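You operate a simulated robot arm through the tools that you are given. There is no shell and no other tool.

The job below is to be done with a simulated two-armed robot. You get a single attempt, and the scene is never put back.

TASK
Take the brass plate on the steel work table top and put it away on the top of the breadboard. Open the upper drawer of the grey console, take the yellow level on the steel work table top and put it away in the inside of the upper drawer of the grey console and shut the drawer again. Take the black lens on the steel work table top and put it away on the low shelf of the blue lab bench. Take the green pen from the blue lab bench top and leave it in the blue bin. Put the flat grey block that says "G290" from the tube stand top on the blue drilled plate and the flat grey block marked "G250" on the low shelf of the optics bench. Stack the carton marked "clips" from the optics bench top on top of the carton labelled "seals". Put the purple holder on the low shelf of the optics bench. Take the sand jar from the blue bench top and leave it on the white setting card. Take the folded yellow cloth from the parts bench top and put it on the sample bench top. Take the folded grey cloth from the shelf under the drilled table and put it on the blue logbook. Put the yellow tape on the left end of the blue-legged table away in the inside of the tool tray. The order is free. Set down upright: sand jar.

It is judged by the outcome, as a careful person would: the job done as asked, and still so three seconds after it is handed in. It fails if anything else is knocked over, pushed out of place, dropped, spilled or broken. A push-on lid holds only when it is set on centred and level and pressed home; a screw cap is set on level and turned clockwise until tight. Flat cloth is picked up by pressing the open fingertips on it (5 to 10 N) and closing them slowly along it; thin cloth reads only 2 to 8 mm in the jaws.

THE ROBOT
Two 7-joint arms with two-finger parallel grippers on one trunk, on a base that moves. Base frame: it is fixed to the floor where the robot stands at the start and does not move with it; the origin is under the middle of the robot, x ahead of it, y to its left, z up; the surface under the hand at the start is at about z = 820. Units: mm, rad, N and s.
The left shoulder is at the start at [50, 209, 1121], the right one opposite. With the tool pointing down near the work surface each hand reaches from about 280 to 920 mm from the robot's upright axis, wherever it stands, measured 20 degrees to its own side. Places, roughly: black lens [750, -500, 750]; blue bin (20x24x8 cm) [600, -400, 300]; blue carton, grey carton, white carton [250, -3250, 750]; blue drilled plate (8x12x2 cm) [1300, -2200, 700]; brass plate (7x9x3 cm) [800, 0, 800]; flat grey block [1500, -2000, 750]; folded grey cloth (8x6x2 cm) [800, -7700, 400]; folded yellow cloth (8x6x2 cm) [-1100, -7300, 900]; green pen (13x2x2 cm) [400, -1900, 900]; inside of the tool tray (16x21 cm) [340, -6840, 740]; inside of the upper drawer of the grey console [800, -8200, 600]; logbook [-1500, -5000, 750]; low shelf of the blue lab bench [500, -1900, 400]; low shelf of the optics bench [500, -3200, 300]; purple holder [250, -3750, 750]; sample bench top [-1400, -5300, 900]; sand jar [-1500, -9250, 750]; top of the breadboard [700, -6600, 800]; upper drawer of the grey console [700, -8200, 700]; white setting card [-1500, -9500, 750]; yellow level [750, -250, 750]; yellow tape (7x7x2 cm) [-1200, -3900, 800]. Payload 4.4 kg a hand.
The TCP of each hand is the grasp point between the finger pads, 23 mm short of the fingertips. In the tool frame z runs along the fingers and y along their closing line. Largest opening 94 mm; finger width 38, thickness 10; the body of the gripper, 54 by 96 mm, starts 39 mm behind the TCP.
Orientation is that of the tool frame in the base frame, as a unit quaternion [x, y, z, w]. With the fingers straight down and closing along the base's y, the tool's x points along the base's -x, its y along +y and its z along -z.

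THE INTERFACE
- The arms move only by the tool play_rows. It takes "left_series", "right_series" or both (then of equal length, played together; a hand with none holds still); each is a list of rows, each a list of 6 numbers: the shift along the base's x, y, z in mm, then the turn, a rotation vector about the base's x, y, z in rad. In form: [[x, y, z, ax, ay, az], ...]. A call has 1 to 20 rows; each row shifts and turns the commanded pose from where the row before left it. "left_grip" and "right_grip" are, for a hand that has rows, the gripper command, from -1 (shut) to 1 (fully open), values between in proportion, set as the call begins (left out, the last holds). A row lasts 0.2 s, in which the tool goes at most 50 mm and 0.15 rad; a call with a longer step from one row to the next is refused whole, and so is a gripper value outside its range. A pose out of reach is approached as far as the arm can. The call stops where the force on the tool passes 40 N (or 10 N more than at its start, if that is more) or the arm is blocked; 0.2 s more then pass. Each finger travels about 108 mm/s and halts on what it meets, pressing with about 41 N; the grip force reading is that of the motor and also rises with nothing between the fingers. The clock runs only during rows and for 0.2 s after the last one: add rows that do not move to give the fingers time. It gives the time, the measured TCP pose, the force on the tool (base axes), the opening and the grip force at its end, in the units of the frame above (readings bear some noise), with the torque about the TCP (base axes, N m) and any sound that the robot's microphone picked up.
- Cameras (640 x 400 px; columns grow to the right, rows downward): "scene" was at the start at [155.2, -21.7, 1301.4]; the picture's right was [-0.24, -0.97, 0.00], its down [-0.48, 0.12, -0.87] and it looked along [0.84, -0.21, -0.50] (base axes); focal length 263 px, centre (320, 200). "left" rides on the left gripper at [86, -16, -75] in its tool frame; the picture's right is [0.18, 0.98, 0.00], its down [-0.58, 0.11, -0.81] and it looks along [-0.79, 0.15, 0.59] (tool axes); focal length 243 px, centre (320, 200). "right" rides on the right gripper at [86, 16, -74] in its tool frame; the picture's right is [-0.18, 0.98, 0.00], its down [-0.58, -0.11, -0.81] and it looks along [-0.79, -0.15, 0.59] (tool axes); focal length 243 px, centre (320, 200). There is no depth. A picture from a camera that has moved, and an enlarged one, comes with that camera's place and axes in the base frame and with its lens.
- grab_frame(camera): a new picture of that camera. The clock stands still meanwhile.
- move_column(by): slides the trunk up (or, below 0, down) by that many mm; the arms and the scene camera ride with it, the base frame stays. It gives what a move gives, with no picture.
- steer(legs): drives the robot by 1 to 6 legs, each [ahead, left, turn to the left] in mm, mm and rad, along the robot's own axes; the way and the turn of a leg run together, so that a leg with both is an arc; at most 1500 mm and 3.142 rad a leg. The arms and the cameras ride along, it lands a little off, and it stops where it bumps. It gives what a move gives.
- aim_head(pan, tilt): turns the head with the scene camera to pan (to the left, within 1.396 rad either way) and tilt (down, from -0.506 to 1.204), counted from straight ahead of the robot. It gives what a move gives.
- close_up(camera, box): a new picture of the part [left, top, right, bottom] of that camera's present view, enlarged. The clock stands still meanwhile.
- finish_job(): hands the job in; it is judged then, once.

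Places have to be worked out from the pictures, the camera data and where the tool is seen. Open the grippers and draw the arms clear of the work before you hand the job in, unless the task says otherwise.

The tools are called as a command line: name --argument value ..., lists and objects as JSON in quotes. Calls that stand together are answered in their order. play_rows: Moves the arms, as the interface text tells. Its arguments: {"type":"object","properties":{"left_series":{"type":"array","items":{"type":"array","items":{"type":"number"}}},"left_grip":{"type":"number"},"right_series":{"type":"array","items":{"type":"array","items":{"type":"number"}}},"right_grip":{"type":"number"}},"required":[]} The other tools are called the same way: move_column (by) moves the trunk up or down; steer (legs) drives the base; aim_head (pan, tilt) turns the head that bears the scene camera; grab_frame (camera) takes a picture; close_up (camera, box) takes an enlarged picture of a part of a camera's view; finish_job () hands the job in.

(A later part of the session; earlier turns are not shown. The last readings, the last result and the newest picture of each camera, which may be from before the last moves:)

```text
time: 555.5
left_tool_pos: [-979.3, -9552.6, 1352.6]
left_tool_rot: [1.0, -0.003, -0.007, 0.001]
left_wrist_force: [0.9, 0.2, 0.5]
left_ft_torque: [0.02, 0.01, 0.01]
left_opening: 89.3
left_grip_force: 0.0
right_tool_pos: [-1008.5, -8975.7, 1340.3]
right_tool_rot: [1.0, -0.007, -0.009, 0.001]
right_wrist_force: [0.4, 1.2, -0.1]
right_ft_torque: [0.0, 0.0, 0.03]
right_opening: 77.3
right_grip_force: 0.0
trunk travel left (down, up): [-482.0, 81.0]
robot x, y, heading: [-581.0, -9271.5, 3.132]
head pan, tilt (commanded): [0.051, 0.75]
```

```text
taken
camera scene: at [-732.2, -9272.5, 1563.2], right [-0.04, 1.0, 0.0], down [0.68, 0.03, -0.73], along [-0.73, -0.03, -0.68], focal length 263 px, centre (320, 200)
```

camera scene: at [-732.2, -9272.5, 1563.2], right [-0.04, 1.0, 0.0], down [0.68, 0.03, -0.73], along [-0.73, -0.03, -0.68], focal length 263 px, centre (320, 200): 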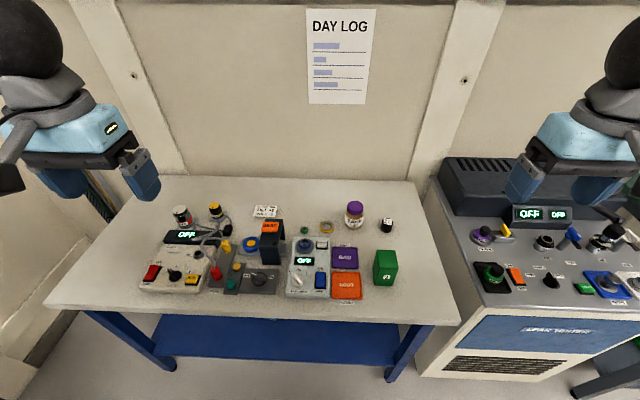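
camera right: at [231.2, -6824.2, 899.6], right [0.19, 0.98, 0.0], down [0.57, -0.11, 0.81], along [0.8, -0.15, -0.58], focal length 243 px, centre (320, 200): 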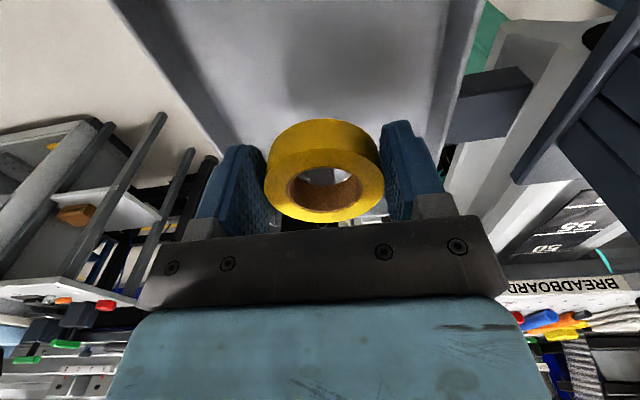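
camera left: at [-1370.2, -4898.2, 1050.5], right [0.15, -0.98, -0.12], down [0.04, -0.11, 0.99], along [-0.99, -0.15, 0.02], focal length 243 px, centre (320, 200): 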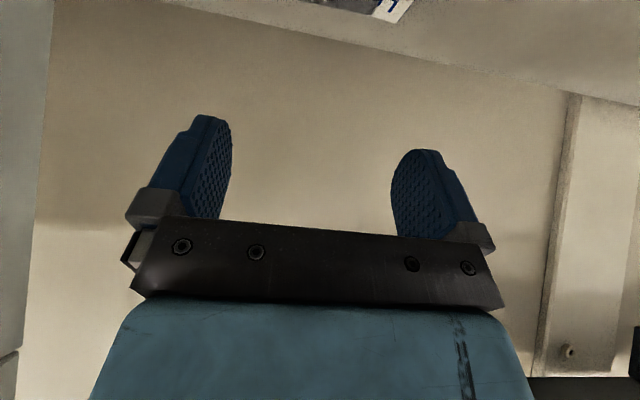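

close_up --camera "scene" --box '[200, 180, 400, 305]'

```text
3.20 times, centred on (300, 242) of scene
camera zoom: at [-732.2, -9272.5, 1563.2], right [-0.04, 1.0, 0.0], down [0.68, 0.03, -0.73], along [-0.73, -0.03, -0.68], focal length 842 px, centre (384, 64)
```

zoom: 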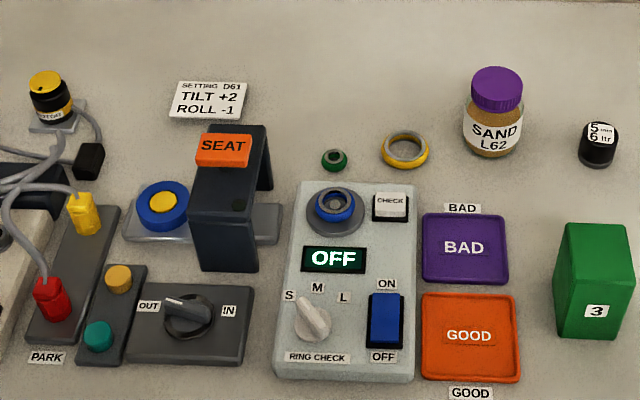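

The setting card ("TILT +2 / ROLL −1") is at x −1500…−1437, y −9570…−9478; the jar stands at about [-1400,-9172], z 808 to 928. I position the robot so the left arm faces the jar and lower the trunk.

move_column --by -180

steer --legs '[[55, -296, 0]]'

aim_head --pan 0.3 --tilt 0.6

grab_frame --camera "scene"

grab_frame --camera "left"

```text
time: 557.5
left_tool_pos: [-979.2, -9552.9, 1173.3]
left_tool_rot: [1.0, -0.004, -0.006, 0.001]
left_wrist_force: [0.2, -0.4, 0.0]
left_ft_torque: [0.0, 0.02, -0.01]
left_opening: 89.0
left_grip_force: 0.1
right_tool_pos: [-1007.8, -8974.5, 1158.9]
right_tool_rot: [1.0, -0.006, -0.009, 0.001]
right_wrist_force: [0.4, 1.2, 0.3]
right_ft_torque: [0.03, 0.04, 0.01]
right_opening: 77.7
right_grip_force: 0.1
trunk travel left (down, up): [-302.0, 261.0]
robot x, y, heading: [-581.0, -9271.9, 3.136]
head pan, tilt (commanded): [0.051, 0.75]
```

```text
time: 560.7
left_tool_pos: [-1032.6, -9254.1, 1172.2]
left_tool_rot: [1.0, -0.004, -0.006, 0.001]
left_wrist_force: [-0.4, 1.1, -0.4]
left_ft_torque: [0.01, 0.0, -0.02]
left_opening: 89.3
left_grip_force: 0.1
right_tool_pos: [-1060.9, -8676.1, 1159.6]
right_tool_rot: [1.0, -0.006, -0.009, 0.0]
right_wrist_force: [-0.8, 0.3, -0.1]
right_ft_torque: [0.02, -0.02, 0.01]
right_opening: 77.6
right_grip_force: 0.1
trunk travel left (down, up): [-302.0, 261.0]
robot x, y, heading: [-636.7, -8969.9, 3.131]
head pan, tilt (commanded): [0.051, 0.75]
```

```text
time: 561.5
left_tool_pos: [-1033.1, -9254.4, 1171.7]
left_tool_rot: [1.0, -0.004, -0.006, 0.001]
left_wrist_force: [0.6, 0.0, -0.4]
left_ft_torque: [0.0, 0.02, -0.01]
left_opening: 89.1
left_grip_force: 0.1
right_tool_pos: [-1061.2, -8675.9, 1158.7]
right_tool_rot: [1.0, -0.006, -0.009, 0.0]
right_wrist_force: [-0.3, 0.0, -1.0]
right_ft_torque: [-0.02, 0.01, -0.06]
right_opening: 77.7
right_grip_force: 0.1
trunk travel left (down, up): [-302.0, 261.0]
robot x, y, heading: [-636.5, -8972.5, 3.132]
head pan, tilt (commanded): [0.3, 0.6]
```

```text
taken
camera scene: at [-786.8, -8995.5, 1396.0], right [-0.29, 0.96, 0.0], down [0.54, 0.16, -0.82], along [-0.79, -0.24, -0.57], focal length 263 px, centre (320, 200)
```

scene: 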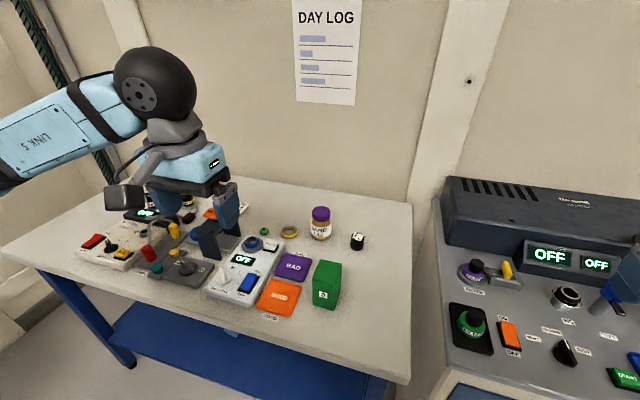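

```text
taken
camera left: at [-946.9, -9237.8, 1246.2], right [0.18, -0.98, 0.0], down [-0.57, -0.1, 0.81], along [-0.8, -0.14, -0.58], focal length 243 px, centre (320, 200)
```

left: 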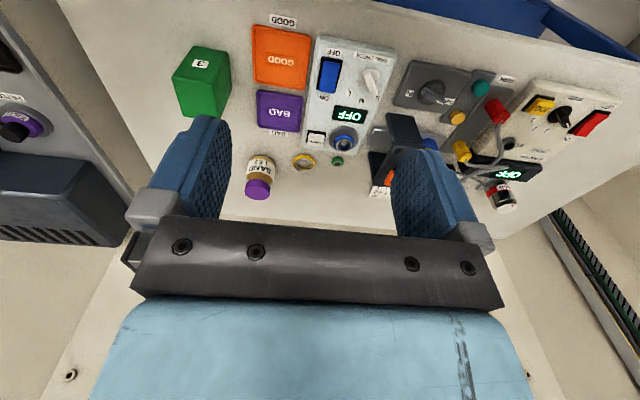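

The jar's lid top is at about [-1392,-9176,914]. I bring the open left hand above it.

play_rows --left_series '[[-40, 9, -15, 0, 0, 0], [-40, 9, -15, 0, 0, 0], [-40, 9, -20, 0, 0, 0], [-40, 9, -20, 0, 0, 0], [-40, 9, -20, 0, 0, 0], [-40, 9, -20, 0, 0, 0], [-40, 8, -20, 0, 0, 0], [-40, 8, -20, 0, 0, 0], [-40, 8, -20, 0, 0, 0], [0, 0, 0, 0, 0, 0]]' --left_grip 1

grab_frame --camera "left"

close_up --camera "scene" --box '[240, 130, 400, 250]'

```text
time: 563.7
left_tool_pos: [-1393.2, -9178.9, 1002.6]
left_tool_rot: [1.0, -0.003, -0.006, 0.001]
left_wrist_force: [-0.1, 0.1, -0.2]
left_ft_torque: [0.06, 0.03, 0.03]
left_opening: 94.3
left_grip_force: 0.0
right_tool_pos: [-1061.6, -8677.8, 1159.0]
right_tool_rot: [1.0, -0.006, -0.01, 0.0]
right_wrist_force: [-0.4, 0.3, 0.6]
right_ft_torque: [0.04, 0.04, 0.01]
right_opening: 77.8
right_grip_force: 0.0
trunk travel left (down, up): [-302.0, 261.0]
robot x, y, heading: [-635.0, -8975.0, 3.134]
head pan, tilt (commanded): [0.3, 0.6]
```

```text
taken
camera left: at [-1306.4, -9162.6, 1076.4], right [0.18, -0.98, 0.0], down [-0.57, -0.1, 0.81], along [-0.8, -0.14, -0.58], focal length 243 px, centre (320, 200)
```

left: 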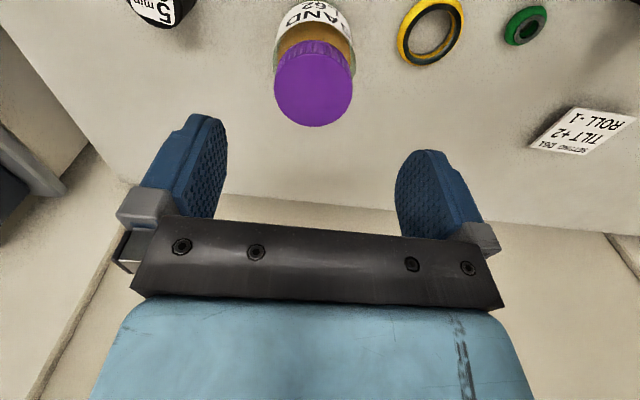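

```text
3.33 times, centred on (320, 190) of scene
camera zoom: at [-786.0, -8996.3, 1396.2], right [-0.29, 0.96, 0.0], down [0.54, 0.16, -0.83], along [-0.79, -0.24, -0.56], focal length 877 px, centre (320, 233)
```

zoom: 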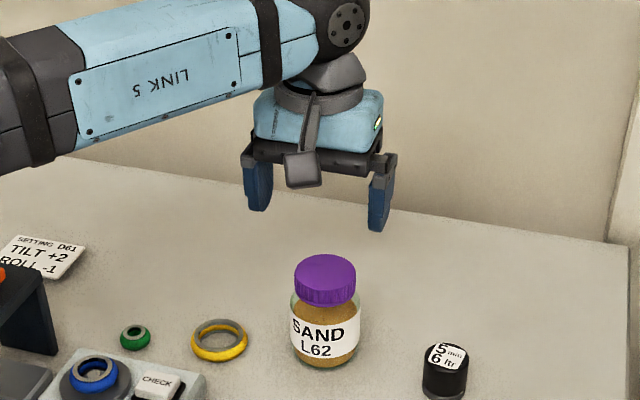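

Jar axis ≈[-1399,-9176]. I centre over it and descend with the fingers straddling the lid, stopping with the palm just above the lid.

play_rows --left_series '[[-5, 2, -25, 0, 0, 0], [0, 0, -30, 0, 0, 0], [0, 0, -20, 0, 0, 0], [0, 0, 0, 0, 0, 0]]'

grab_frame --camera "left"

close_up --camera "scene" --box '[240, 130, 400, 250]'

```text
time: 564.7
left_tool_pos: [-1397.4, -9176.1, 926.9]
left_tool_rot: [1.0, -0.004, -0.006, 0.001]
left_wrist_force: [1.1, 0.0, 0.2]
left_ft_torque: [-0.02, 0.01, -0.02]
left_opening: 94.2
left_grip_force: 0.1
right_tool_pos: [-1060.8, -8676.6, 1159.5]
right_tool_rot: [1.0, -0.006, -0.009, 0.0]
right_wrist_force: [0.1, -0.2, -0.1]
right_ft_torque: [-0.04, -0.01, 0.02]
right_opening: 77.7
right_grip_force: 0.0
trunk travel left (down, up): [-302.0, 261.0]
robot x, y, heading: [-634.5, -8972.5, 3.132]
head pan, tilt (commanded): [0.3, 0.6]
```

```text
taken
camera left: at [-1312.3, -9159.3, 1001.5], right [0.18, -0.98, 0.0], down [-0.57, -0.1, 0.81], along [-0.8, -0.14, -0.58], focal length 243 px, centre (320, 200)
```

left: 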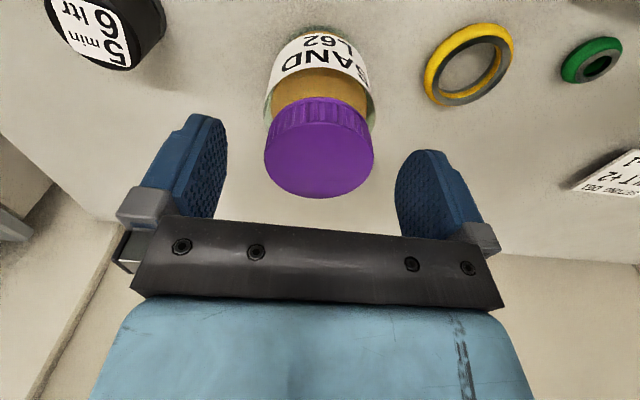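

```text
3.33 times, centred on (320, 190) of scene
camera zoom: at [-786.6, -8995.5, 1396.1], right [-0.29, 0.96, 0.0], down [0.54, 0.16, -0.83], along [-0.79, -0.24, -0.56], focal length 877 px, centre (320, 233)
```

zoom: 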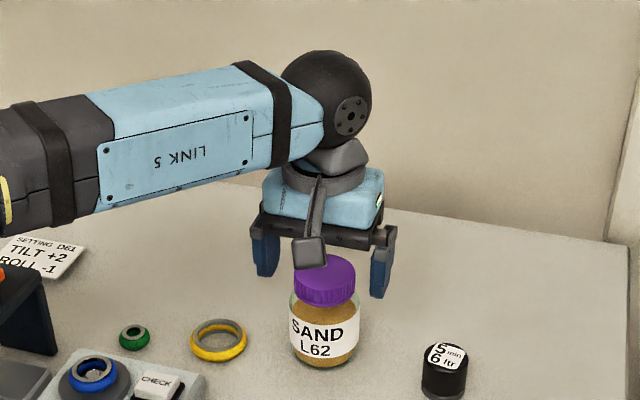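

play_rows --left_series '[[0, 0, -15, 0, 0, 0], [0, 0, -12, 0, 0, 0], [0, 0, -8, 0, 0, 0], [0, 0, -3, 0, 0, 0], [0, 0, 0, 0, 0, 0]]'

grab_frame --camera "left"

close_up --camera "scene" --box '[260, 170, 380, 260]'

```text
time: 565.9
left_tool_pos: [-1397.0, -9175.8, 890.2]
left_tool_rot: [1.0, -0.003, -0.006, 0.001]
left_wrist_force: [0.8, 0.2, 0.2]
left_ft_torque: [-0.01, 0.0, -0.02]
left_opening: 94.0
left_grip_force: 0.1
right_tool_pos: [-1061.6, -8676.9, 1158.8]
right_tool_rot: [1.0, -0.005, -0.008, 0.0]
right_wrist_force: [0.1, -0.3, -0.7]
right_ft_torque: [0.0, -0.03, -0.02]
right_opening: 77.7
right_grip_force: 0.0
trunk travel left (down, up): [-302.0, 261.0]
robot x, y, heading: [-631.8, -8967.3, 3.13]
head pan, tilt (commanded): [0.3, 0.6]
```

```text
taken
camera left: at [-1311.8, -9158.8, 963.6], right [0.18, -0.98, 0.0], down [-0.57, -0.1, 0.81], along [-0.8, -0.14, -0.58], focal length 243 px, centre (320, 200)
```

left: 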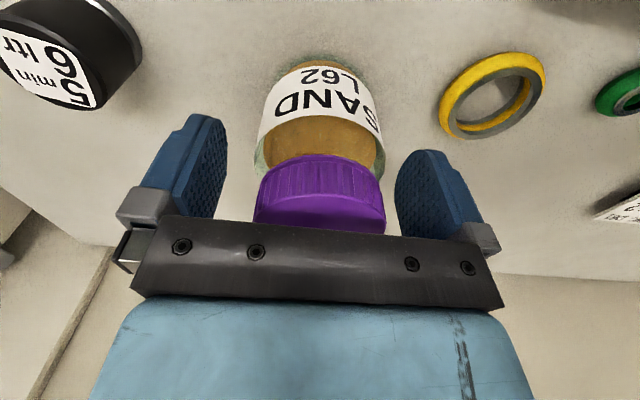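

```text
4.44 times, centred on (320, 215) of scene
camera zoom: at [-786.8, -8995.5, 1396.1], right [-0.29, 0.96, 0.0], down [0.54, 0.16, -0.83], along [-0.79, -0.24, -0.56], focal length 1169 px, centre (320, 133)
```

zoom: 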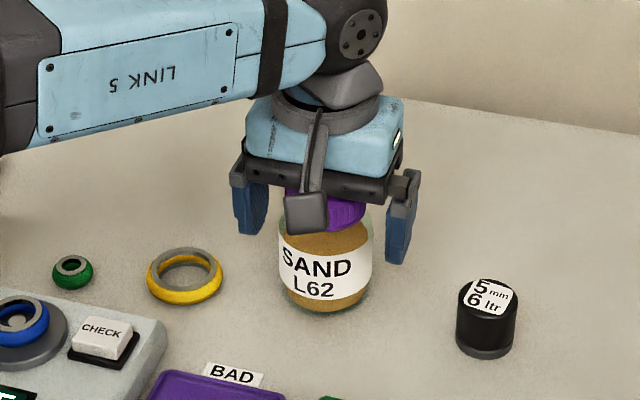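

The palm is just above the lid and the fingertips are beside the jar's body. I close and lift a little.

play_rows --left_series '[[0, 0, 0, 0, 0, 0], [0, 0, 0, 0, 0, 0], [0, 0, 0, 0, 0, 0], [0, 0, 0, 0, 0, 0]]' --left_grip -1

play_rows --left_series '[[0, 0, 8, 0, 0, 0], [0, 0, 15, 0, 0, 0], [0, 0, 25, 0, 0, 0], [0, 0, 0, 0, 0, 0]]'

grab_frame --camera "left"

close_up --camera "scene" --box '[260, 150, 380, 240]'

```text
time: 566.9
left_tool_pos: [-1397.5, -9176.0, 889.9]
left_tool_rot: [1.0, -0.003, -0.007, 0.001]
left_wrist_force: [-0.3, -0.2, 0.2]
left_ft_torque: [0.11, -0.02, -0.02]
left_opening: 65.5
left_grip_force: 40.8
right_tool_pos: [-1061.8, -8676.1, 1159.2]
right_tool_rot: [1.0, -0.006, -0.009, 0.0]
right_wrist_force: [0.7, 0.2, 0.0]
right_ft_torque: [0.0, 0.0, -0.02]
right_opening: 77.8
right_grip_force: 0.0
trunk travel left (down, up): [-302.0, 261.0]
robot x, y, heading: [-631.2, -8972.3, 3.135]
head pan, tilt (commanded): [0.3, 0.6]
```

```text
time: 567.9
left_tool_pos: [-1397.2, -9173.7, 937.4]
left_tool_rot: [1.0, -0.004, -0.004, 0.001]
left_wrist_force: [-0.2, 0.7, -3.0]
left_ft_torque: [0.01, -0.03, -0.02]
left_opening: 65.3
left_grip_force: 41.2
right_tool_pos: [-1062.6, -8676.2, 1158.9]
right_tool_rot: [1.0, -0.006, -0.009, 0.0]
right_wrist_force: [-0.1, 0.4, -0.1]
right_ft_torque: [0.02, 0.01, -0.02]
right_opening: 77.8
right_grip_force: 0.0
trunk travel left (down, up): [-302.0, 261.0]
robot x, y, heading: [-637.7, -8967.2, 3.134]
head pan, tilt (commanded): [0.3, 0.6]
```

```text
taken
camera left: at [-1311.4, -9157.8, 1011.2], right [0.18, -0.98, 0.0], down [-0.57, -0.1, 0.81], along [-0.8, -0.14, -0.58], focal length 243 px, centre (320, 200)
```

left: 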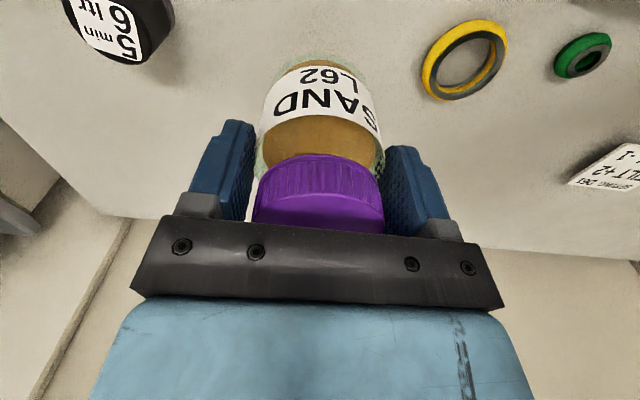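

```text
4.44 times, centred on (320, 195) of scene
camera zoom: at [-787.6, -8995.8, 1395.9], right [-0.29, 0.96, 0.0], down [0.54, 0.16, -0.82], along [-0.79, -0.24, -0.57], focal length 1169 px, centre (320, 222)
```

zoom: 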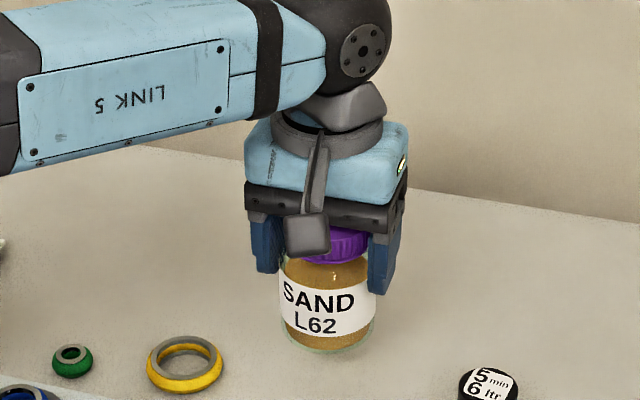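

The jar is held (65 mm, 3 N). I raise it well above the apparatus and drive left so the card comes in front of the left arm.

play_rows --left_series '[[0, 0, 35, 0, 0, 0], [0, 0, 40, 0, 0, 0], [0, 0, 40, 0, 0, 0], [0, 0, 35, 0, 0, 0], [0, 0, 0, 0, 0, 0]]'

steer --legs '[[30, 350, 0.005]]'

aim_head --pan 0.2 --tilt 0.65

grab_frame --camera "scene"

grab_frame --camera "left"

```text
time: 569.1
left_tool_pos: [-1397.5, -9175.2, 1086.1]
left_tool_rot: [1.0, -0.003, -0.005, 0.001]
left_wrist_force: [-0.8, 0.0, -3.0]
left_ft_torque: [0.0, -0.03, 0.0]
left_opening: 65.3
left_grip_force: 41.1
right_tool_pos: [-1062.7, -8676.6, 1160.5]
right_tool_rot: [1.0, -0.007, -0.009, 0.0]
right_wrist_force: [-1.0, -0.2, 0.4]
right_ft_torque: [0.0, 0.0, -0.01]
right_opening: 77.7
right_grip_force: 0.0
trunk travel left (down, up): [-302.0, 261.0]
robot x, y, heading: [-632.7, -8968.8, 3.127]
head pan, tilt (commanded): [0.3, 0.6]
```

```text
time: 572.7
left_tool_pos: [-1427.7, -9532.4, 1087.7]
left_tool_rot: [1.0, 0.001, -0.007, 0.001]
left_wrist_force: [0.0, 0.4, -2.9]
left_ft_torque: [0.05, -0.02, 0.01]
left_opening: 65.5
left_grip_force: 40.5
right_tool_pos: [-1097.4, -9030.5, 1159.7]
right_tool_rot: [1.0, -0.002, -0.009, 0.0]
right_wrist_force: [-0.1, -0.4, 0.4]
right_ft_torque: [0.0, -0.02, 0.0]
right_opening: 77.1
right_grip_force: 0.0
trunk travel left (down, up): [-302.0, 261.0]
robot x, y, heading: [-666.5, -9324.4, 3.136]
head pan, tilt (commanded): [0.3, 0.6]
```

```text
time: 573.4
left_tool_pos: [-1428.5, -9532.7, 1085.6]
left_tool_rot: [1.0, 0.001, -0.005, 0.001]
left_wrist_force: [0.4, 0.1, -3.9]
left_ft_torque: [-0.01, -0.02, -0.03]
left_opening: 65.2
left_grip_force: 41.3
right_tool_pos: [-1096.1, -9030.3, 1159.4]
right_tool_rot: [1.0, -0.001, -0.008, 0.0]
right_wrist_force: [-0.2, 0.0, 0.0]
right_ft_torque: [0.02, -0.03, -0.01]
right_opening: 77.5
right_grip_force: 0.1
trunk travel left (down, up): [-302.0, 261.0]
robot x, y, heading: [-667.0, -9325.1, 3.14]
head pan, tilt (commanded): [0.201, 0.649]
```

```text
taken
camera scene: at [-820.2, -9338.5, 1391.7], right [-0.2, 0.98, 0.0], down [0.59, 0.12, -0.8], along [-0.78, -0.16, -0.6], focal length 263 px, centre (320, 200)
```

scene: 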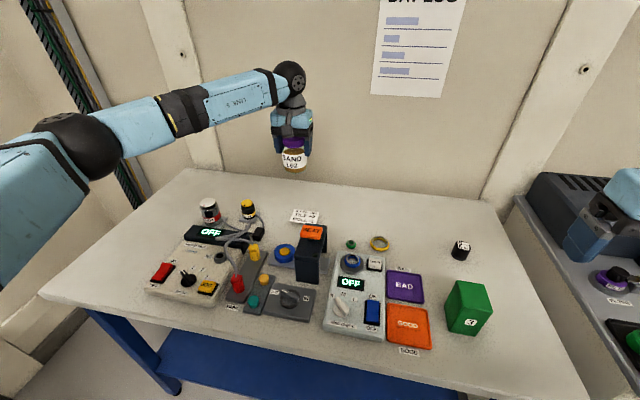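

```text
taken
camera left: at [-1342.5, -9515.8, 1160.5], right [0.19, -0.98, 0.0], down [-0.57, -0.11, 0.81], along [-0.8, -0.15, -0.58], focal length 243 px, centre (320, 200)
```

left: 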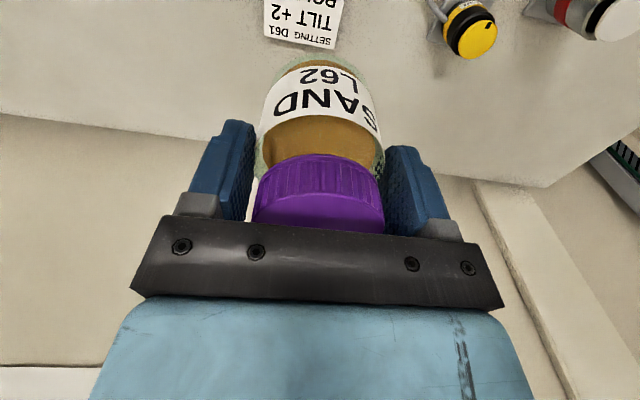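

close_up --camera "scene" --box '[250, 180, 370, 260]'

```text
5.00 times, centred on (310, 220) of scene
camera zoom: at [-820.2, -9338.5, 1391.7], right [-0.2, 0.98, 0.0], down [0.59, 0.12, -0.8], along [-0.78, -0.16, -0.6], focal length 1315 px, centre (370, 100)
```

zoom: 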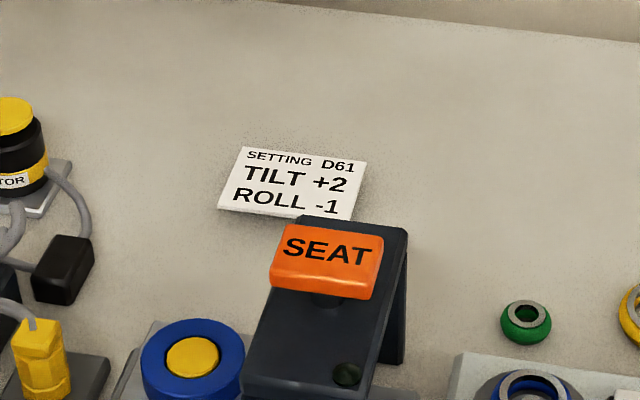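

Matching both views puts the bench at z≈836 and the card at x −1472…−1412, y −9559…−9473 (centre ≈[-1443,-9517]). I move over the centre and lower to 40 mm above.

play_rows --left_series '[[-8, 8, -20, 0, 0, 0], [-7, 8, -30, 0, 0, 0], [0, 0, -40, 0, 0, 0], [0, 0, -40, 0, 0, 0], [0, 0, -25, 0, 0, 0], [0, 0, 0, 0, 0, 0]]'

grab_frame --camera "left"

close_up --camera "scene" --box '[250, 140, 370, 230]'

```text
time: 574.8
left_tool_pos: [-1443.9, -9516.8, 932.5]
left_tool_rot: [1.0, 0.001, -0.007, 0.001]
left_wrist_force: [0.9, -0.9, -3.5]
left_ft_torque: [0.04, 0.04, 0.02]
left_opening: 65.4
left_grip_force: 40.9
right_tool_pos: [-1096.8, -9030.9, 1159.3]
right_tool_rot: [1.0, -0.002, -0.008, 0.0]
right_wrist_force: [0.0, 0.4, 0.2]
right_ft_torque: [0.01, 0.01, -0.01]
right_opening: 77.6
right_grip_force: 0.0
trunk travel left (down, up): [-302.0, 261.0]
robot x, y, heading: [-666.7, -9321.6, 3.138]
head pan, tilt (commanded): [0.201, 0.649]
```

```text
taken
camera left: at [-1357.2, -9500.6, 1006.1], right [0.19, -0.98, 0.0], down [-0.57, -0.11, 0.81], along [-0.8, -0.15, -0.58], focal length 243 px, centre (320, 200)
```

left: 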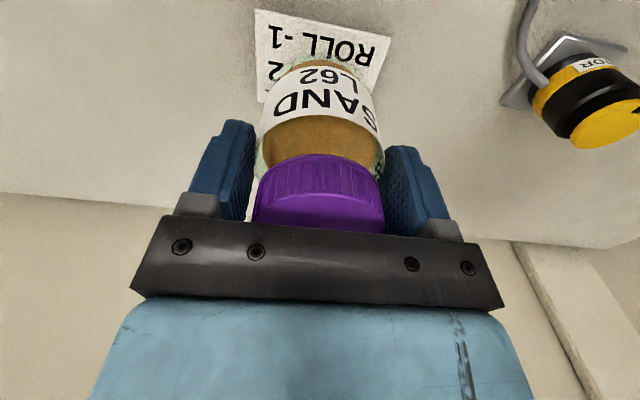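

```text
4.44 times, centred on (310, 185) of scene
camera zoom: at [-820.0, -9338.3, 1391.8], right [-0.2, 0.98, 0.0], down [0.59, 0.12, -0.8], along [-0.78, -0.16, -0.6], focal length 1169 px, centre (364, 267)
```

zoom: 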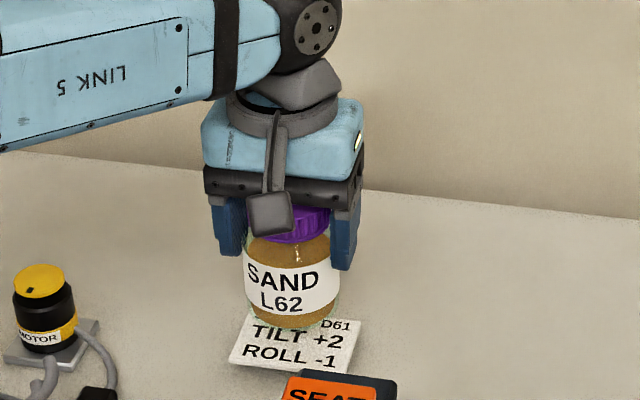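

The card's near edge checks at x≈-1414, y −9473…−9556, so the jar is over its centre. I lower finely to contact.

play_rows --left_series '[[0, 1, -15, 0, 0, 0], [0, 1, -12, 0, 0, 0], [0, 0, -6, 0, 0, 0], [0, 0, 0, 0, 0, 0]]'

play_rows --left_series '[[0, 0, -3, 0, 0, 0], [0, 0, -2, 0, 0, 0], [0, 0, 0, 0, 0, 0]]'

play_rows --left_series '[[0, 0, -2, 0, 0, 0], [0, 0, -1, 0, 0, 0], [0, 0, 0, 0, 0, 0]]'

```text
time: 575.8
left_tool_pos: [-1442.8, -9514.6, 904.2]
left_tool_rot: [1.0, 0.001, -0.01, 0.001]
left_wrist_force: [-4.7, -3.3, 23.1]
left_ft_torque: [-0.23, 0.36, -0.03]
left_opening: 65.5
left_grip_force: 41.5
right_tool_pos: [-1094.1, -9029.7, 1160.4]
right_tool_rot: [1.0, -0.001, -0.01, 0.001]
right_wrist_force: [-0.7, -0.1, 0.3]
right_ft_torque: [0.02, 0.01, 0.0]
right_opening: 77.7
right_grip_force: 0.0
trunk travel left (down, up): [-302.0, 261.0]
robot x, y, heading: [-664.9, -9324.1, 3.142]
head pan, tilt (commanded): [0.201, 0.649]
```

```text
time: 576.3
left_tool_pos: [-1443.3, -9514.3, 904.5]
left_tool_rot: [1.0, 0.002, -0.011, 0.0]
left_wrist_force: [5.8, -0.1, 20.9]
left_ft_torque: [-0.09, -0.61, 0.0]
left_opening: 65.2
left_grip_force: 40.7
right_tool_pos: [-1093.8, -9030.3, 1160.9]
right_tool_rot: [1.0, -0.001, -0.011, 0.001]
right_wrist_force: [-0.6, 0.6, -0.1]
right_ft_torque: [-0.01, -0.04, 0.0]
right_opening: 77.8
right_grip_force: 0.1
trunk travel left (down, up): [-302.0, 261.0]
robot x, y, heading: [-666.6, -9323.7, 3.138]
head pan, tilt (commanded): [0.201, 0.649]
stopped in row 2 (left hand): the force on the tool passed its limit at 42 N (the readings are from after the stop); the commanded pose is now the measured one
```

```text
time: 577.1
left_tool_pos: [-1444.1, -9514.4, 902.9]
left_tool_rot: [1.0, 0.001, -0.012, 0.0]
left_wrist_force: [-6.6, -0.7, 38.3]
left_ft_torque: [-0.16, 0.29, -0.02]
left_opening: 65.6
left_grip_force: 40.6
right_tool_pos: [-1093.0, -9029.2, 1161.7]
right_tool_rot: [1.0, -0.002, -0.011, 0.002]
right_wrist_force: [0.2, -0.1, 0.2]
right_ft_torque: [-0.01, 0.01, 0.0]
right_opening: 77.7
right_grip_force: 0.0
trunk travel left (down, up): [-302.0, 261.0]
robot x, y, heading: [-669.0, -9318.2, 3.138]
head pan, tilt (commanded): [0.201, 0.649]
```

The jar meets the card (38 N now). I ease up a few millimetres, open the fingers, and lift straight off.

play_rows --left_series '[[0, 0, 2, 0, 0, 0], [0, 0, 2, 0, 0, 0], [0, 0, 0, 0, 0, 0]]'

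close_up --camera "scene" --box '[250, 140, 370, 230]'

```text
time: 577.9
left_tool_pos: [-1441.8, -9513.9, 902.3]
left_tool_rot: [1.0, 0.002, -0.01, 0.001]
left_wrist_force: [-4.7, 1.2, 25.1]
left_ft_torque: [0.06, 0.17, -0.02]
left_opening: 65.7
left_grip_force: 40.8
right_tool_pos: [-1095.1, -9029.3, 1159.3]
right_tool_rot: [1.0, -0.002, -0.011, 0.002]
right_wrist_force: [0.1, 0.0, 0.2]
right_ft_torque: [-0.02, 0.01, 0.03]
right_opening: 77.8
right_grip_force: 0.2
trunk travel left (down, up): [-302.0, 261.0]
robot x, y, heading: [-667.5, -9320.5, 3.14]
head pan, tilt (commanded): [0.201, 0.649]
```

```text
4.44 times, centred on (310, 185) of scene
camera zoom: at [-817.0, -9337.4, 1392.1], right [-0.2, 0.98, 0.0], down [0.59, 0.12, -0.8], along [-0.78, -0.16, -0.6], focal length 1169 px, centre (364, 267)
```

zoom: 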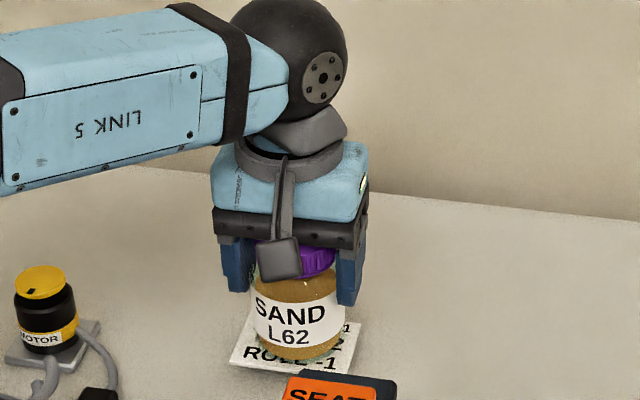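

The small torque shows the contact is under the jar itself, so it stands on the card. I open the fingers and lift straight up.

play_rows --left_series '[[0, 0, 1, 0, 0, 0], [0, 0, 0, 0, 0, 0], [0, 0, 0, 0, 0, 0], [0, 0, 0, 0, 0, 0], [0, 0, 0, 0, 0, 0]]' --left_grip 0.85

close_up --camera "scene" --box '[250, 140, 370, 230]'

play_rows --left_series '[[0, 0, 8, 0, 0, 0], [0, 0, 15, 0, 0, 0], [0, 0, 25, 0, 0, 0], [0, 0, 40, 0, 0, 0], [0, 0, 40, 0, 0, 0], [20, 0, 40, 0, 0, 0]]'

close_up --camera "scene" --box '[250, 140, 370, 230]'

```text
time: 579.1
left_tool_pos: [-1444.6, -9515.4, 901.9]
left_tool_rot: [1.0, 0.002, -0.009, 0.0]
left_wrist_force: [0.5, 0.3, -0.3]
left_ft_torque: [0.04, -0.01, 0.01]
left_opening: 86.9
left_grip_force: 0.0
right_tool_pos: [-1096.8, -9030.8, 1158.8]
right_tool_rot: [1.0, -0.002, -0.009, 0.0]
right_wrist_force: [0.8, 0.5, -0.2]
right_ft_torque: [-0.01, -0.01, -0.04]
right_opening: 77.4
right_grip_force: 0.0
trunk travel left (down, up): [-302.0, 261.0]
robot x, y, heading: [-666.9, -9322.2, 3.141]
head pan, tilt (commanded): [0.201, 0.649]
```

```text
4.44 times, centred on (310, 185) of scene
camera zoom: at [-819.9, -9338.4, 1391.8], right [-0.2, 0.98, 0.0], down [0.59, 0.12, -0.8], along [-0.78, -0.16, -0.6], focal length 1169 px, centre (364, 267)
```

zoom: 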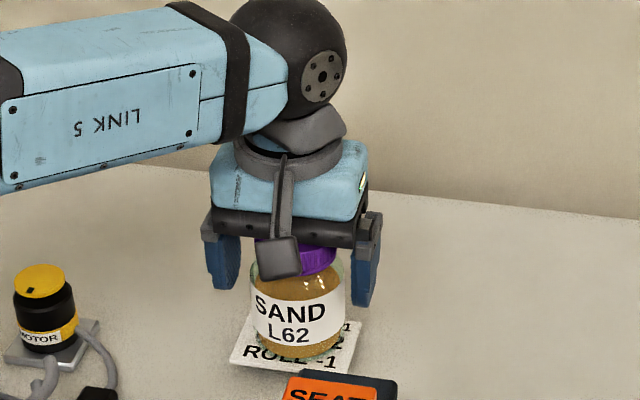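

```text
time: 580.5
left_tool_pos: [-1421.4, -9513.7, 1071.0]
left_tool_rot: [1.0, 0.002, -0.01, 0.0]
left_wrist_force: [1.2, 0.2, 0.9]
left_ft_torque: [-0.01, 0.01, 0.02]
left_opening: 86.7
left_grip_force: 0.0
right_tool_pos: [-1095.3, -9030.4, 1161.0]
right_tool_rot: [1.0, -0.002, -0.009, 0.0]
right_wrist_force: [0.5, 0.2, 0.1]
right_ft_torque: [-0.01, 0.0, 0.01]
right_opening: 77.6
right_grip_force: 0.1
trunk travel left (down, up): [-302.0, 261.0]
robot x, y, heading: [-666.0, -9321.6, 3.141]
head pan, tilt (commanded): [0.201, 0.649]
```

```text
4.44 times, centred on (310, 185) of scene
camera zoom: at [-818.1, -9338.8, 1392.0], right [-0.2, 0.98, 0.0], down [0.59, 0.12, -0.8], along [-0.78, -0.16, -0.6], focal length 1169 px, centre (364, 267)
```

zoom: 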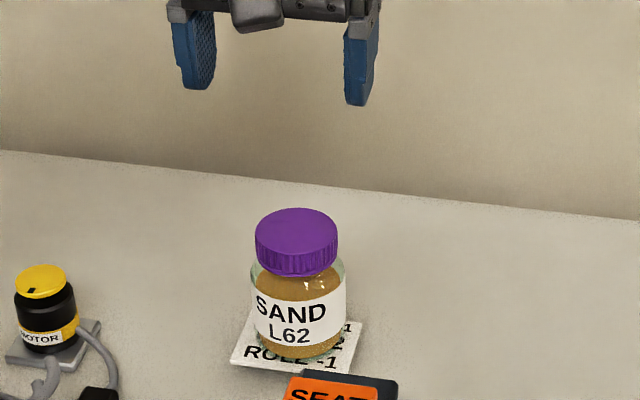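

The sand jar stands upright on the white card. I tuck the left arm, back out, turn round and drive back up the aisle towards the optics bench.

play_rows --left_series '[[40, -10, 20, 0, 0, 0], [40, -10, 20, 0, 0, 0], [40, -10, 15, 0, 0, 0], [40, -10, 15, 0, 0, 0], [40, -10, 10, 0, 0, 0], [40, -10, 10, 0, 0, 0], [40, -10, 5, 0, 0, 0], [40, -10, 5, 0, 0, 0], [40, -10, 0, 0, 0, 0]]'

steer --legs '[[-270, 0, 0], [0, -600, 0], [0, 0, -3.14]]'

move_column --by -100

steer --legs '[[0, 1400, 0], [0, 1400, 0]]'

```text
time: 582.5
left_tool_pos: [-1064.9, -9604.5, 1167.4]
left_tool_rot: [1.0, 0.002, -0.009, 0.001]
left_wrist_force: [-0.7, -0.6, -0.2]
left_ft_torque: [-0.01, -0.01, 0.02]
left_opening: 86.9
left_grip_force: 0.1
right_tool_pos: [-1095.1, -9030.5, 1160.7]
right_tool_rot: [1.0, -0.001, -0.01, 0.0]
right_wrist_force: [0.3, -1.1, 0.8]
right_ft_torque: [0.0, 0.01, -0.02]
right_opening: 77.5
right_grip_force: 0.1
trunk travel left (down, up): [-302.0, 261.0]
robot x, y, heading: [-667.1, -9320.4, 3.142]
head pan, tilt (commanded): [0.201, 0.649]
```

```text
time: 597.0
left_tool_pos: [3.7, -8449.3, 1167.7]
left_tool_rot: [-0.002, 1.0, 0.0, 0.009]
left_wrist_force: [0.0, 0.0, 0.1]
left_ft_torque: [-0.04, 0.02, 0.02]
left_opening: 86.9
left_grip_force: 0.0
right_tool_pos: [34.5, -9022.8, 1160.1]
right_tool_rot: [0.002, 1.0, 0.0, 0.008]
right_wrist_force: [1.3, 0.0, 0.1]
right_ft_torque: [0.02, -0.01, 0.01]
right_opening: 77.3
right_grip_force: 0.0
trunk travel left (down, up): [-302.0, 261.0]
robot x, y, heading: [-393.6, -8731.0, 0.002]
head pan, tilt (commanded): [0.201, 0.649]
```

```text
time: 598.3
left_tool_pos: [2.6, -8448.8, 1067.6]
left_tool_rot: [-0.001, 1.0, 0.0, 0.009]
left_wrist_force: [0.0, -0.2, -0.3]
left_ft_torque: [0.0, 0.0, 0.01]
left_opening: 86.8
left_grip_force: 0.0
right_tool_pos: [32.9, -9022.2, 1060.0]
right_tool_rot: [0.002, 1.0, 0.0, 0.009]
right_wrist_force: [0.0, 0.4, 0.3]
right_ft_torque: [-0.02, 0.0, 0.01]
right_opening: 77.5
right_grip_force: 0.2
trunk travel left (down, up): [-202.0, 361.0]
robot x, y, heading: [-396.0, -8729.1, -0.001]
head pan, tilt (commanded): [0.201, 0.649]
```

```text
time: 622.8
left_tool_pos: [39.3, -5662.1, 1068.3]
left_tool_rot: [0.011, 1.0, 0.0, 0.008]
left_wrist_force: [-0.3, 0.1, 0.4]
left_ft_torque: [0.01, 0.01, 0.03]
left_opening: 86.9
left_grip_force: 0.0
right_tool_pos: [54.2, -6235.6, 1060.5]
right_tool_rot: [0.014, 1.0, 0.0, 0.009]
right_wrist_force: [0.3, 0.3, -0.1]
right_ft_torque: [-0.01, -0.01, 0.0]
right_opening: 77.5
right_grip_force: 0.2
trunk travel left (down, up): [-202.0, 361.0]
robot x, y, heading: [-366.3, -5934.1, -0.027]
head pan, tilt (commanded): [0.201, 0.649]
```

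I continue to the optics bench with a small heading correction.

steer --legs '[[0, 1200, 0.027], [0, 1200, 0]]'

aim_head --pan 0.0 --tilt 0.6

grab_frame --camera "scene"

```text
time: 643.9
left_tool_pos: [-1.8, -3236.7, 1067.9]
left_tool_rot: [-0.019, 1.0, 0.0, 0.009]
left_wrist_force: [-0.3, -0.4, 0.1]
left_ft_torque: [0.0, 0.01, 0.0]
left_opening: 87.0
left_grip_force: 0.2
right_tool_pos: [48.6, -3808.9, 1060.1]
right_tool_rot: [-0.016, 1.0, 0.0, 0.009]
right_wrist_force: [-0.5, -1.4, -0.9]
right_ft_torque: [0.02, -0.01, 0.03]
right_opening: 77.6
right_grip_force: 0.1
trunk travel left (down, up): [-202.0, 361.0]
robot x, y, heading: [-395.0, -3533.8, 0.035]
head pan, tilt (commanded): [0.201, 0.649]
```

```text
time: 644.7
left_tool_pos: [-2.8, -3237.7, 1068.3]
left_tool_rot: [-0.019, 1.0, 0.001, 0.009]
left_wrist_force: [0.8, -0.2, 0.2]
left_ft_torque: [0.0, -0.01, 0.0]
left_opening: 86.9
left_grip_force: 0.0
right_tool_pos: [48.1, -3808.9, 1060.9]
right_tool_rot: [-0.015, 1.0, 0.001, 0.009]
right_wrist_force: [0.4, 0.7, -0.3]
right_ft_torque: [0.0, 0.0, 0.02]
right_opening: 77.8
right_grip_force: 0.1
trunk travel left (down, up): [-202.0, 361.0]
robot x, y, heading: [-389.4, -3532.6, 0.036]
head pan, tilt (commanded): [0.0, 0.6]
```

```text
taken
camera scene: at [-236.0, -3527.8, 1296.0], right [0.04, -1.0, 0.0], down [-0.56, -0.02, -0.82], along [0.82, 0.03, -0.57], focal length 263 px, centre (320, 200)
```

scene: 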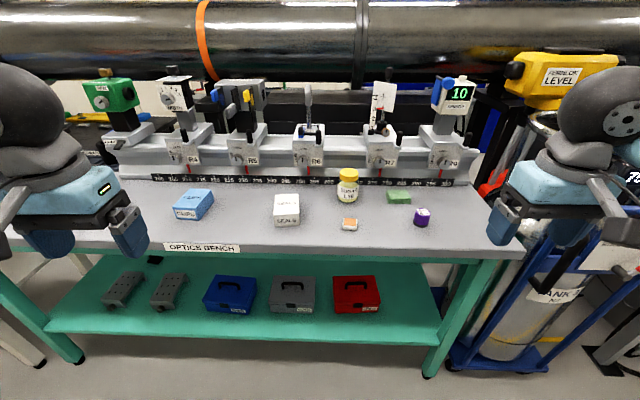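

Here are the clips and seals cartons and the purple holder at the right end. I zoom in.

close_up --camera "scene" --box '[160, 160, 320, 260]'

close_up --camera "scene" --box '[310, 160, 470, 260]'

close_up --camera "scene" --box '[60, 240, 460, 360]'

```text
4.00 times, centred on (240, 210) of scene
camera zoom: at [-236.0, -3527.8, 1296.0], right [0.04, -1.0, 0.0], down [-0.56, -0.02, -0.82], along [0.82, 0.03, -0.57], focal length 1052 px, centre (640, 160)
```

zoom: 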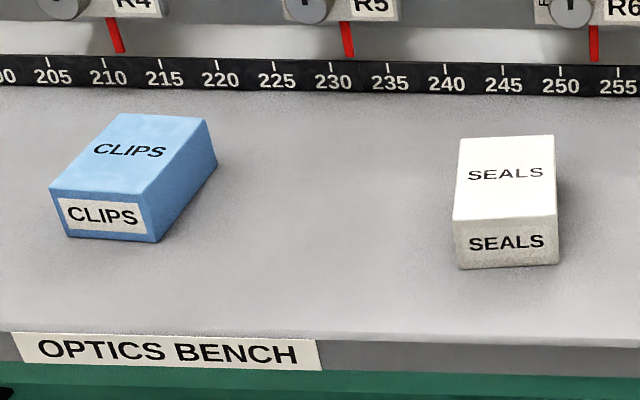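

```text
4.00 times, centred on (390, 210) of scene
camera zoom: at [-236.0, -3527.8, 1296.0], right [0.04, -1.0, 0.0], down [-0.56, -0.02, -0.82], along [0.82, 0.03, -0.57], focal length 1052 px, centre (40, 160)
```

zoom: 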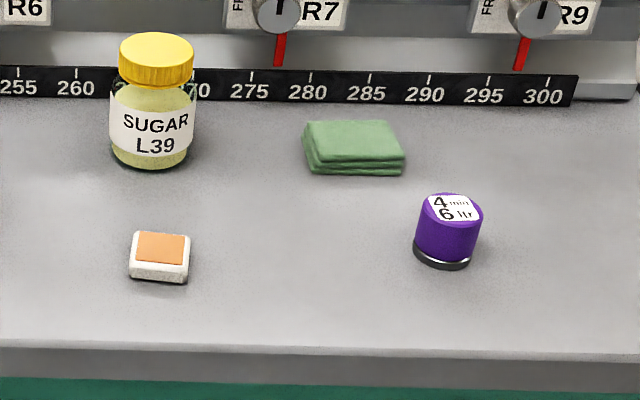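

```text
1.60 times, centred on (260, 300) of scene
camera zoom: at [-236.0, -3527.8, 1296.0], right [0.04, -1.0, 0.0], down [-0.56, -0.02, -0.82], along [0.82, 0.03, -0.57], focal length 421 px, centre (416, 40)
```

zoom: 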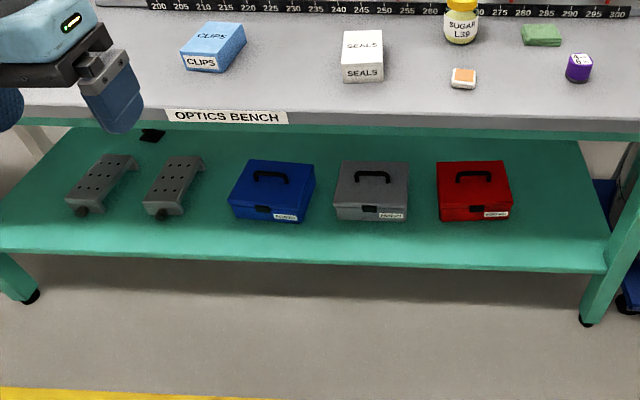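

The clips carton is centred at ≈[390,-3127] (68 mm wide, z 815–859), seals at ≈[370,-3410], the purple holder at ≈[352,-3793]. I position the robot so the left arm reaches both cartons.

steer --legs '[[45, 95, -0.036]]'

play_rows --left_series '[[38, 2, -10, 0, 0, 0], [38, 2, -10, 0, 0, 0], [38, 2, -10, 0, 0, 0], [38, 2, -10, 0, 0, 0], [38, 2, -10, 0, 0, 0], [38, 2, -10, 0, 0, 0], [38, 2, -10, 0, 0, 0]]' --left_grip 1

grab_frame --camera "left"

aim_head --pan 0.25 --tilt 0.6

grab_frame --camera "scene"

```text
time: 646.2
left_tool_pos: [49.9, -3156.0, 1068.2]
left_tool_rot: [-0.002, 1.0, 0.0, 0.008]
left_wrist_force: [-0.6, 0.5, 0.0]
left_ft_torque: [-0.03, 0.0, 0.04]
left_opening: 87.1
left_grip_force: 0.1
right_tool_pos: [79.8, -3729.1, 1059.1]
right_tool_rot: [0.003, 1.0, 0.0, 0.008]
right_wrist_force: [0.2, 1.2, -0.2]
right_ft_torque: [-0.02, -0.03, 0.01]
right_opening: 77.6
right_grip_force: 0.1
trunk travel left (down, up): [-202.0, 361.0]
robot x, y, heading: [-347.7, -3435.9, -0.007]
head pan, tilt (commanded): [0.0, 0.6]
```

```text
time: 647.8
left_tool_pos: [319.3, -3140.6, 994.6]
left_tool_rot: [-0.002, 1.0, 0.002, 0.009]
left_wrist_force: [-0.8, 0.0, 0.6]
left_ft_torque: [-0.01, 0.01, 0.04]
left_opening: 94.0
left_grip_force: 0.1
right_tool_pos: [79.6, -3728.9, 1058.9]
right_tool_rot: [0.003, 1.0, 0.002, 0.009]
right_wrist_force: [0.6, -0.6, -0.4]
right_ft_torque: [0.0, 0.02, 0.02]
right_opening: 77.6
right_grip_force: 0.0
trunk travel left (down, up): [-202.0, 361.0]
robot x, y, heading: [-346.6, -3438.9, 0.002]
head pan, tilt (commanded): [0.0, 0.6]
```

```text
taken
camera left: at [229.3, -3156.8, 1070.3], right [-0.19, 0.98, 0.0], down [0.57, 0.11, 0.82], along [0.8, 0.15, -0.58], focal length 243 px, centre (320, 200)
```

left: 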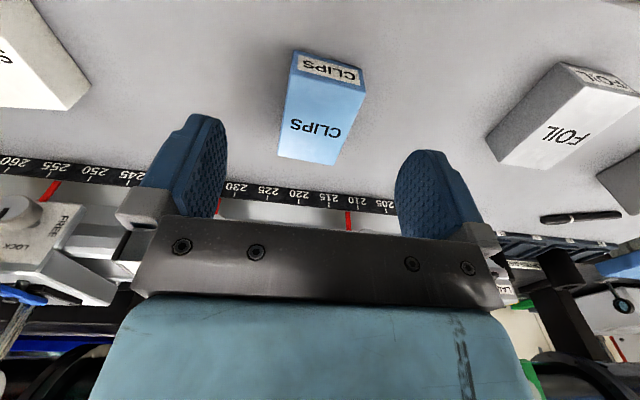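

```text
time: 648.5
left_tool_pos: [317.9, -3140.9, 996.8]
left_tool_rot: [-0.001, 1.0, 0.0, 0.009]
left_wrist_force: [0.3, 0.1, 0.1]
left_ft_torque: [0.01, 0.01, -0.06]
left_opening: 93.8
left_grip_force: 0.0
right_tool_pos: [79.9, -3728.3, 1059.8]
right_tool_rot: [0.002, 1.0, 0.0, 0.008]
right_wrist_force: [0.3, -0.1, 0.5]
right_ft_torque: [0.01, -0.03, 0.03]
right_opening: 77.7
right_grip_force: 0.0
trunk travel left (down, up): [-202.0, 361.0]
robot x, y, heading: [-349.8, -3439.1, -0.001]
head pan, tilt (commanded): [0.25, 0.6]
```

```text
taken
camera scene: at [-195.6, -3415.7, 1296.0], right [0.25, -0.97, 0.0], down [-0.55, -0.14, -0.83], along [0.8, 0.2, -0.56], focal length 263 px, centre (320, 200)
```

scene: 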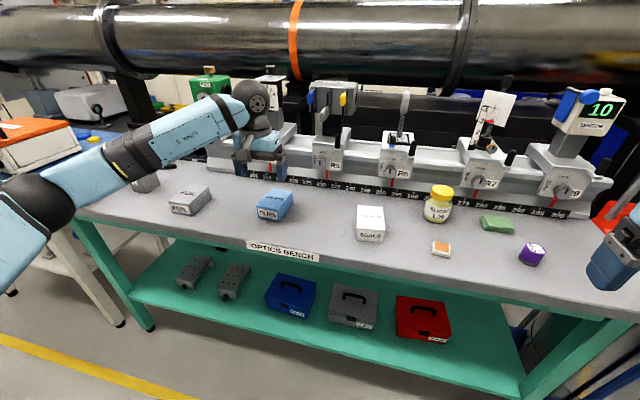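

Left camera gives the clips carton centre ≈[391,-3128] with slight −3° yaw. I move above it and descend.

play_rows --left_series '[[25, 5, -20, 0, 0.018, -0.025], [25, 4, -25, 0, 0, -0.025], [23, 4, -25, 0, 0, 0], [0, 0, -25, 0, 0, 0], [0, 0, 0, 0, 0, 0]]'

grab_frame --camera "left"

close_up --camera "scene" --box '[200, 120, 340, 240]'

```text
time: 649.7
left_tool_pos: [387.9, -3127.3, 902.5]
left_tool_rot: [0.023, 1.0, 0.0, 0.0]
left_wrist_force: [0.0, 0.3, -0.5]
left_ft_torque: [-0.02, 0.01, 0.01]
left_opening: 94.1
left_grip_force: 0.1
right_tool_pos: [79.8, -3727.5, 1059.5]
right_tool_rot: [0.002, 1.0, 0.0, 0.008]
right_wrist_force: [-0.6, 0.2, -0.8]
right_ft_torque: [-0.01, 0.0, -0.02]
right_opening: 77.8
right_grip_force: 0.1
trunk travel left (down, up): [-202.0, 361.0]
robot x, y, heading: [-347.5, -3437.0, 0.003]
head pan, tilt (commanded): [0.25, 0.6]
```

```text
taken
camera left: at [299.0, -3139.3, 978.1], right [-0.14, 0.99, 0.0], down [0.59, 0.08, 0.81], along [0.8, 0.11, -0.59], focal length 243 px, centre (320, 200)
```

left: 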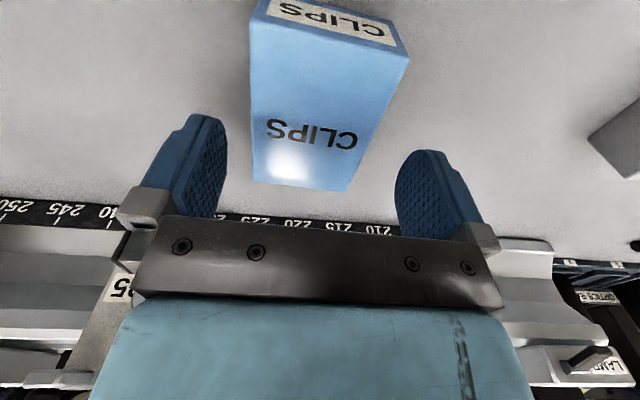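

```text
3.33 times, centred on (270, 180) of scene
camera zoom: at [-195.7, -3415.8, 1296.1], right [0.25, -0.97, 0.0], down [-0.55, -0.14, -0.83], along [0.8, 0.2, -0.56], focal length 877 px, centre (487, 267)
```

zoom: 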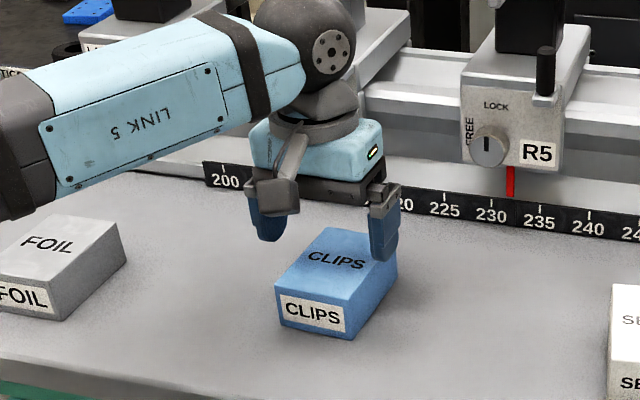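

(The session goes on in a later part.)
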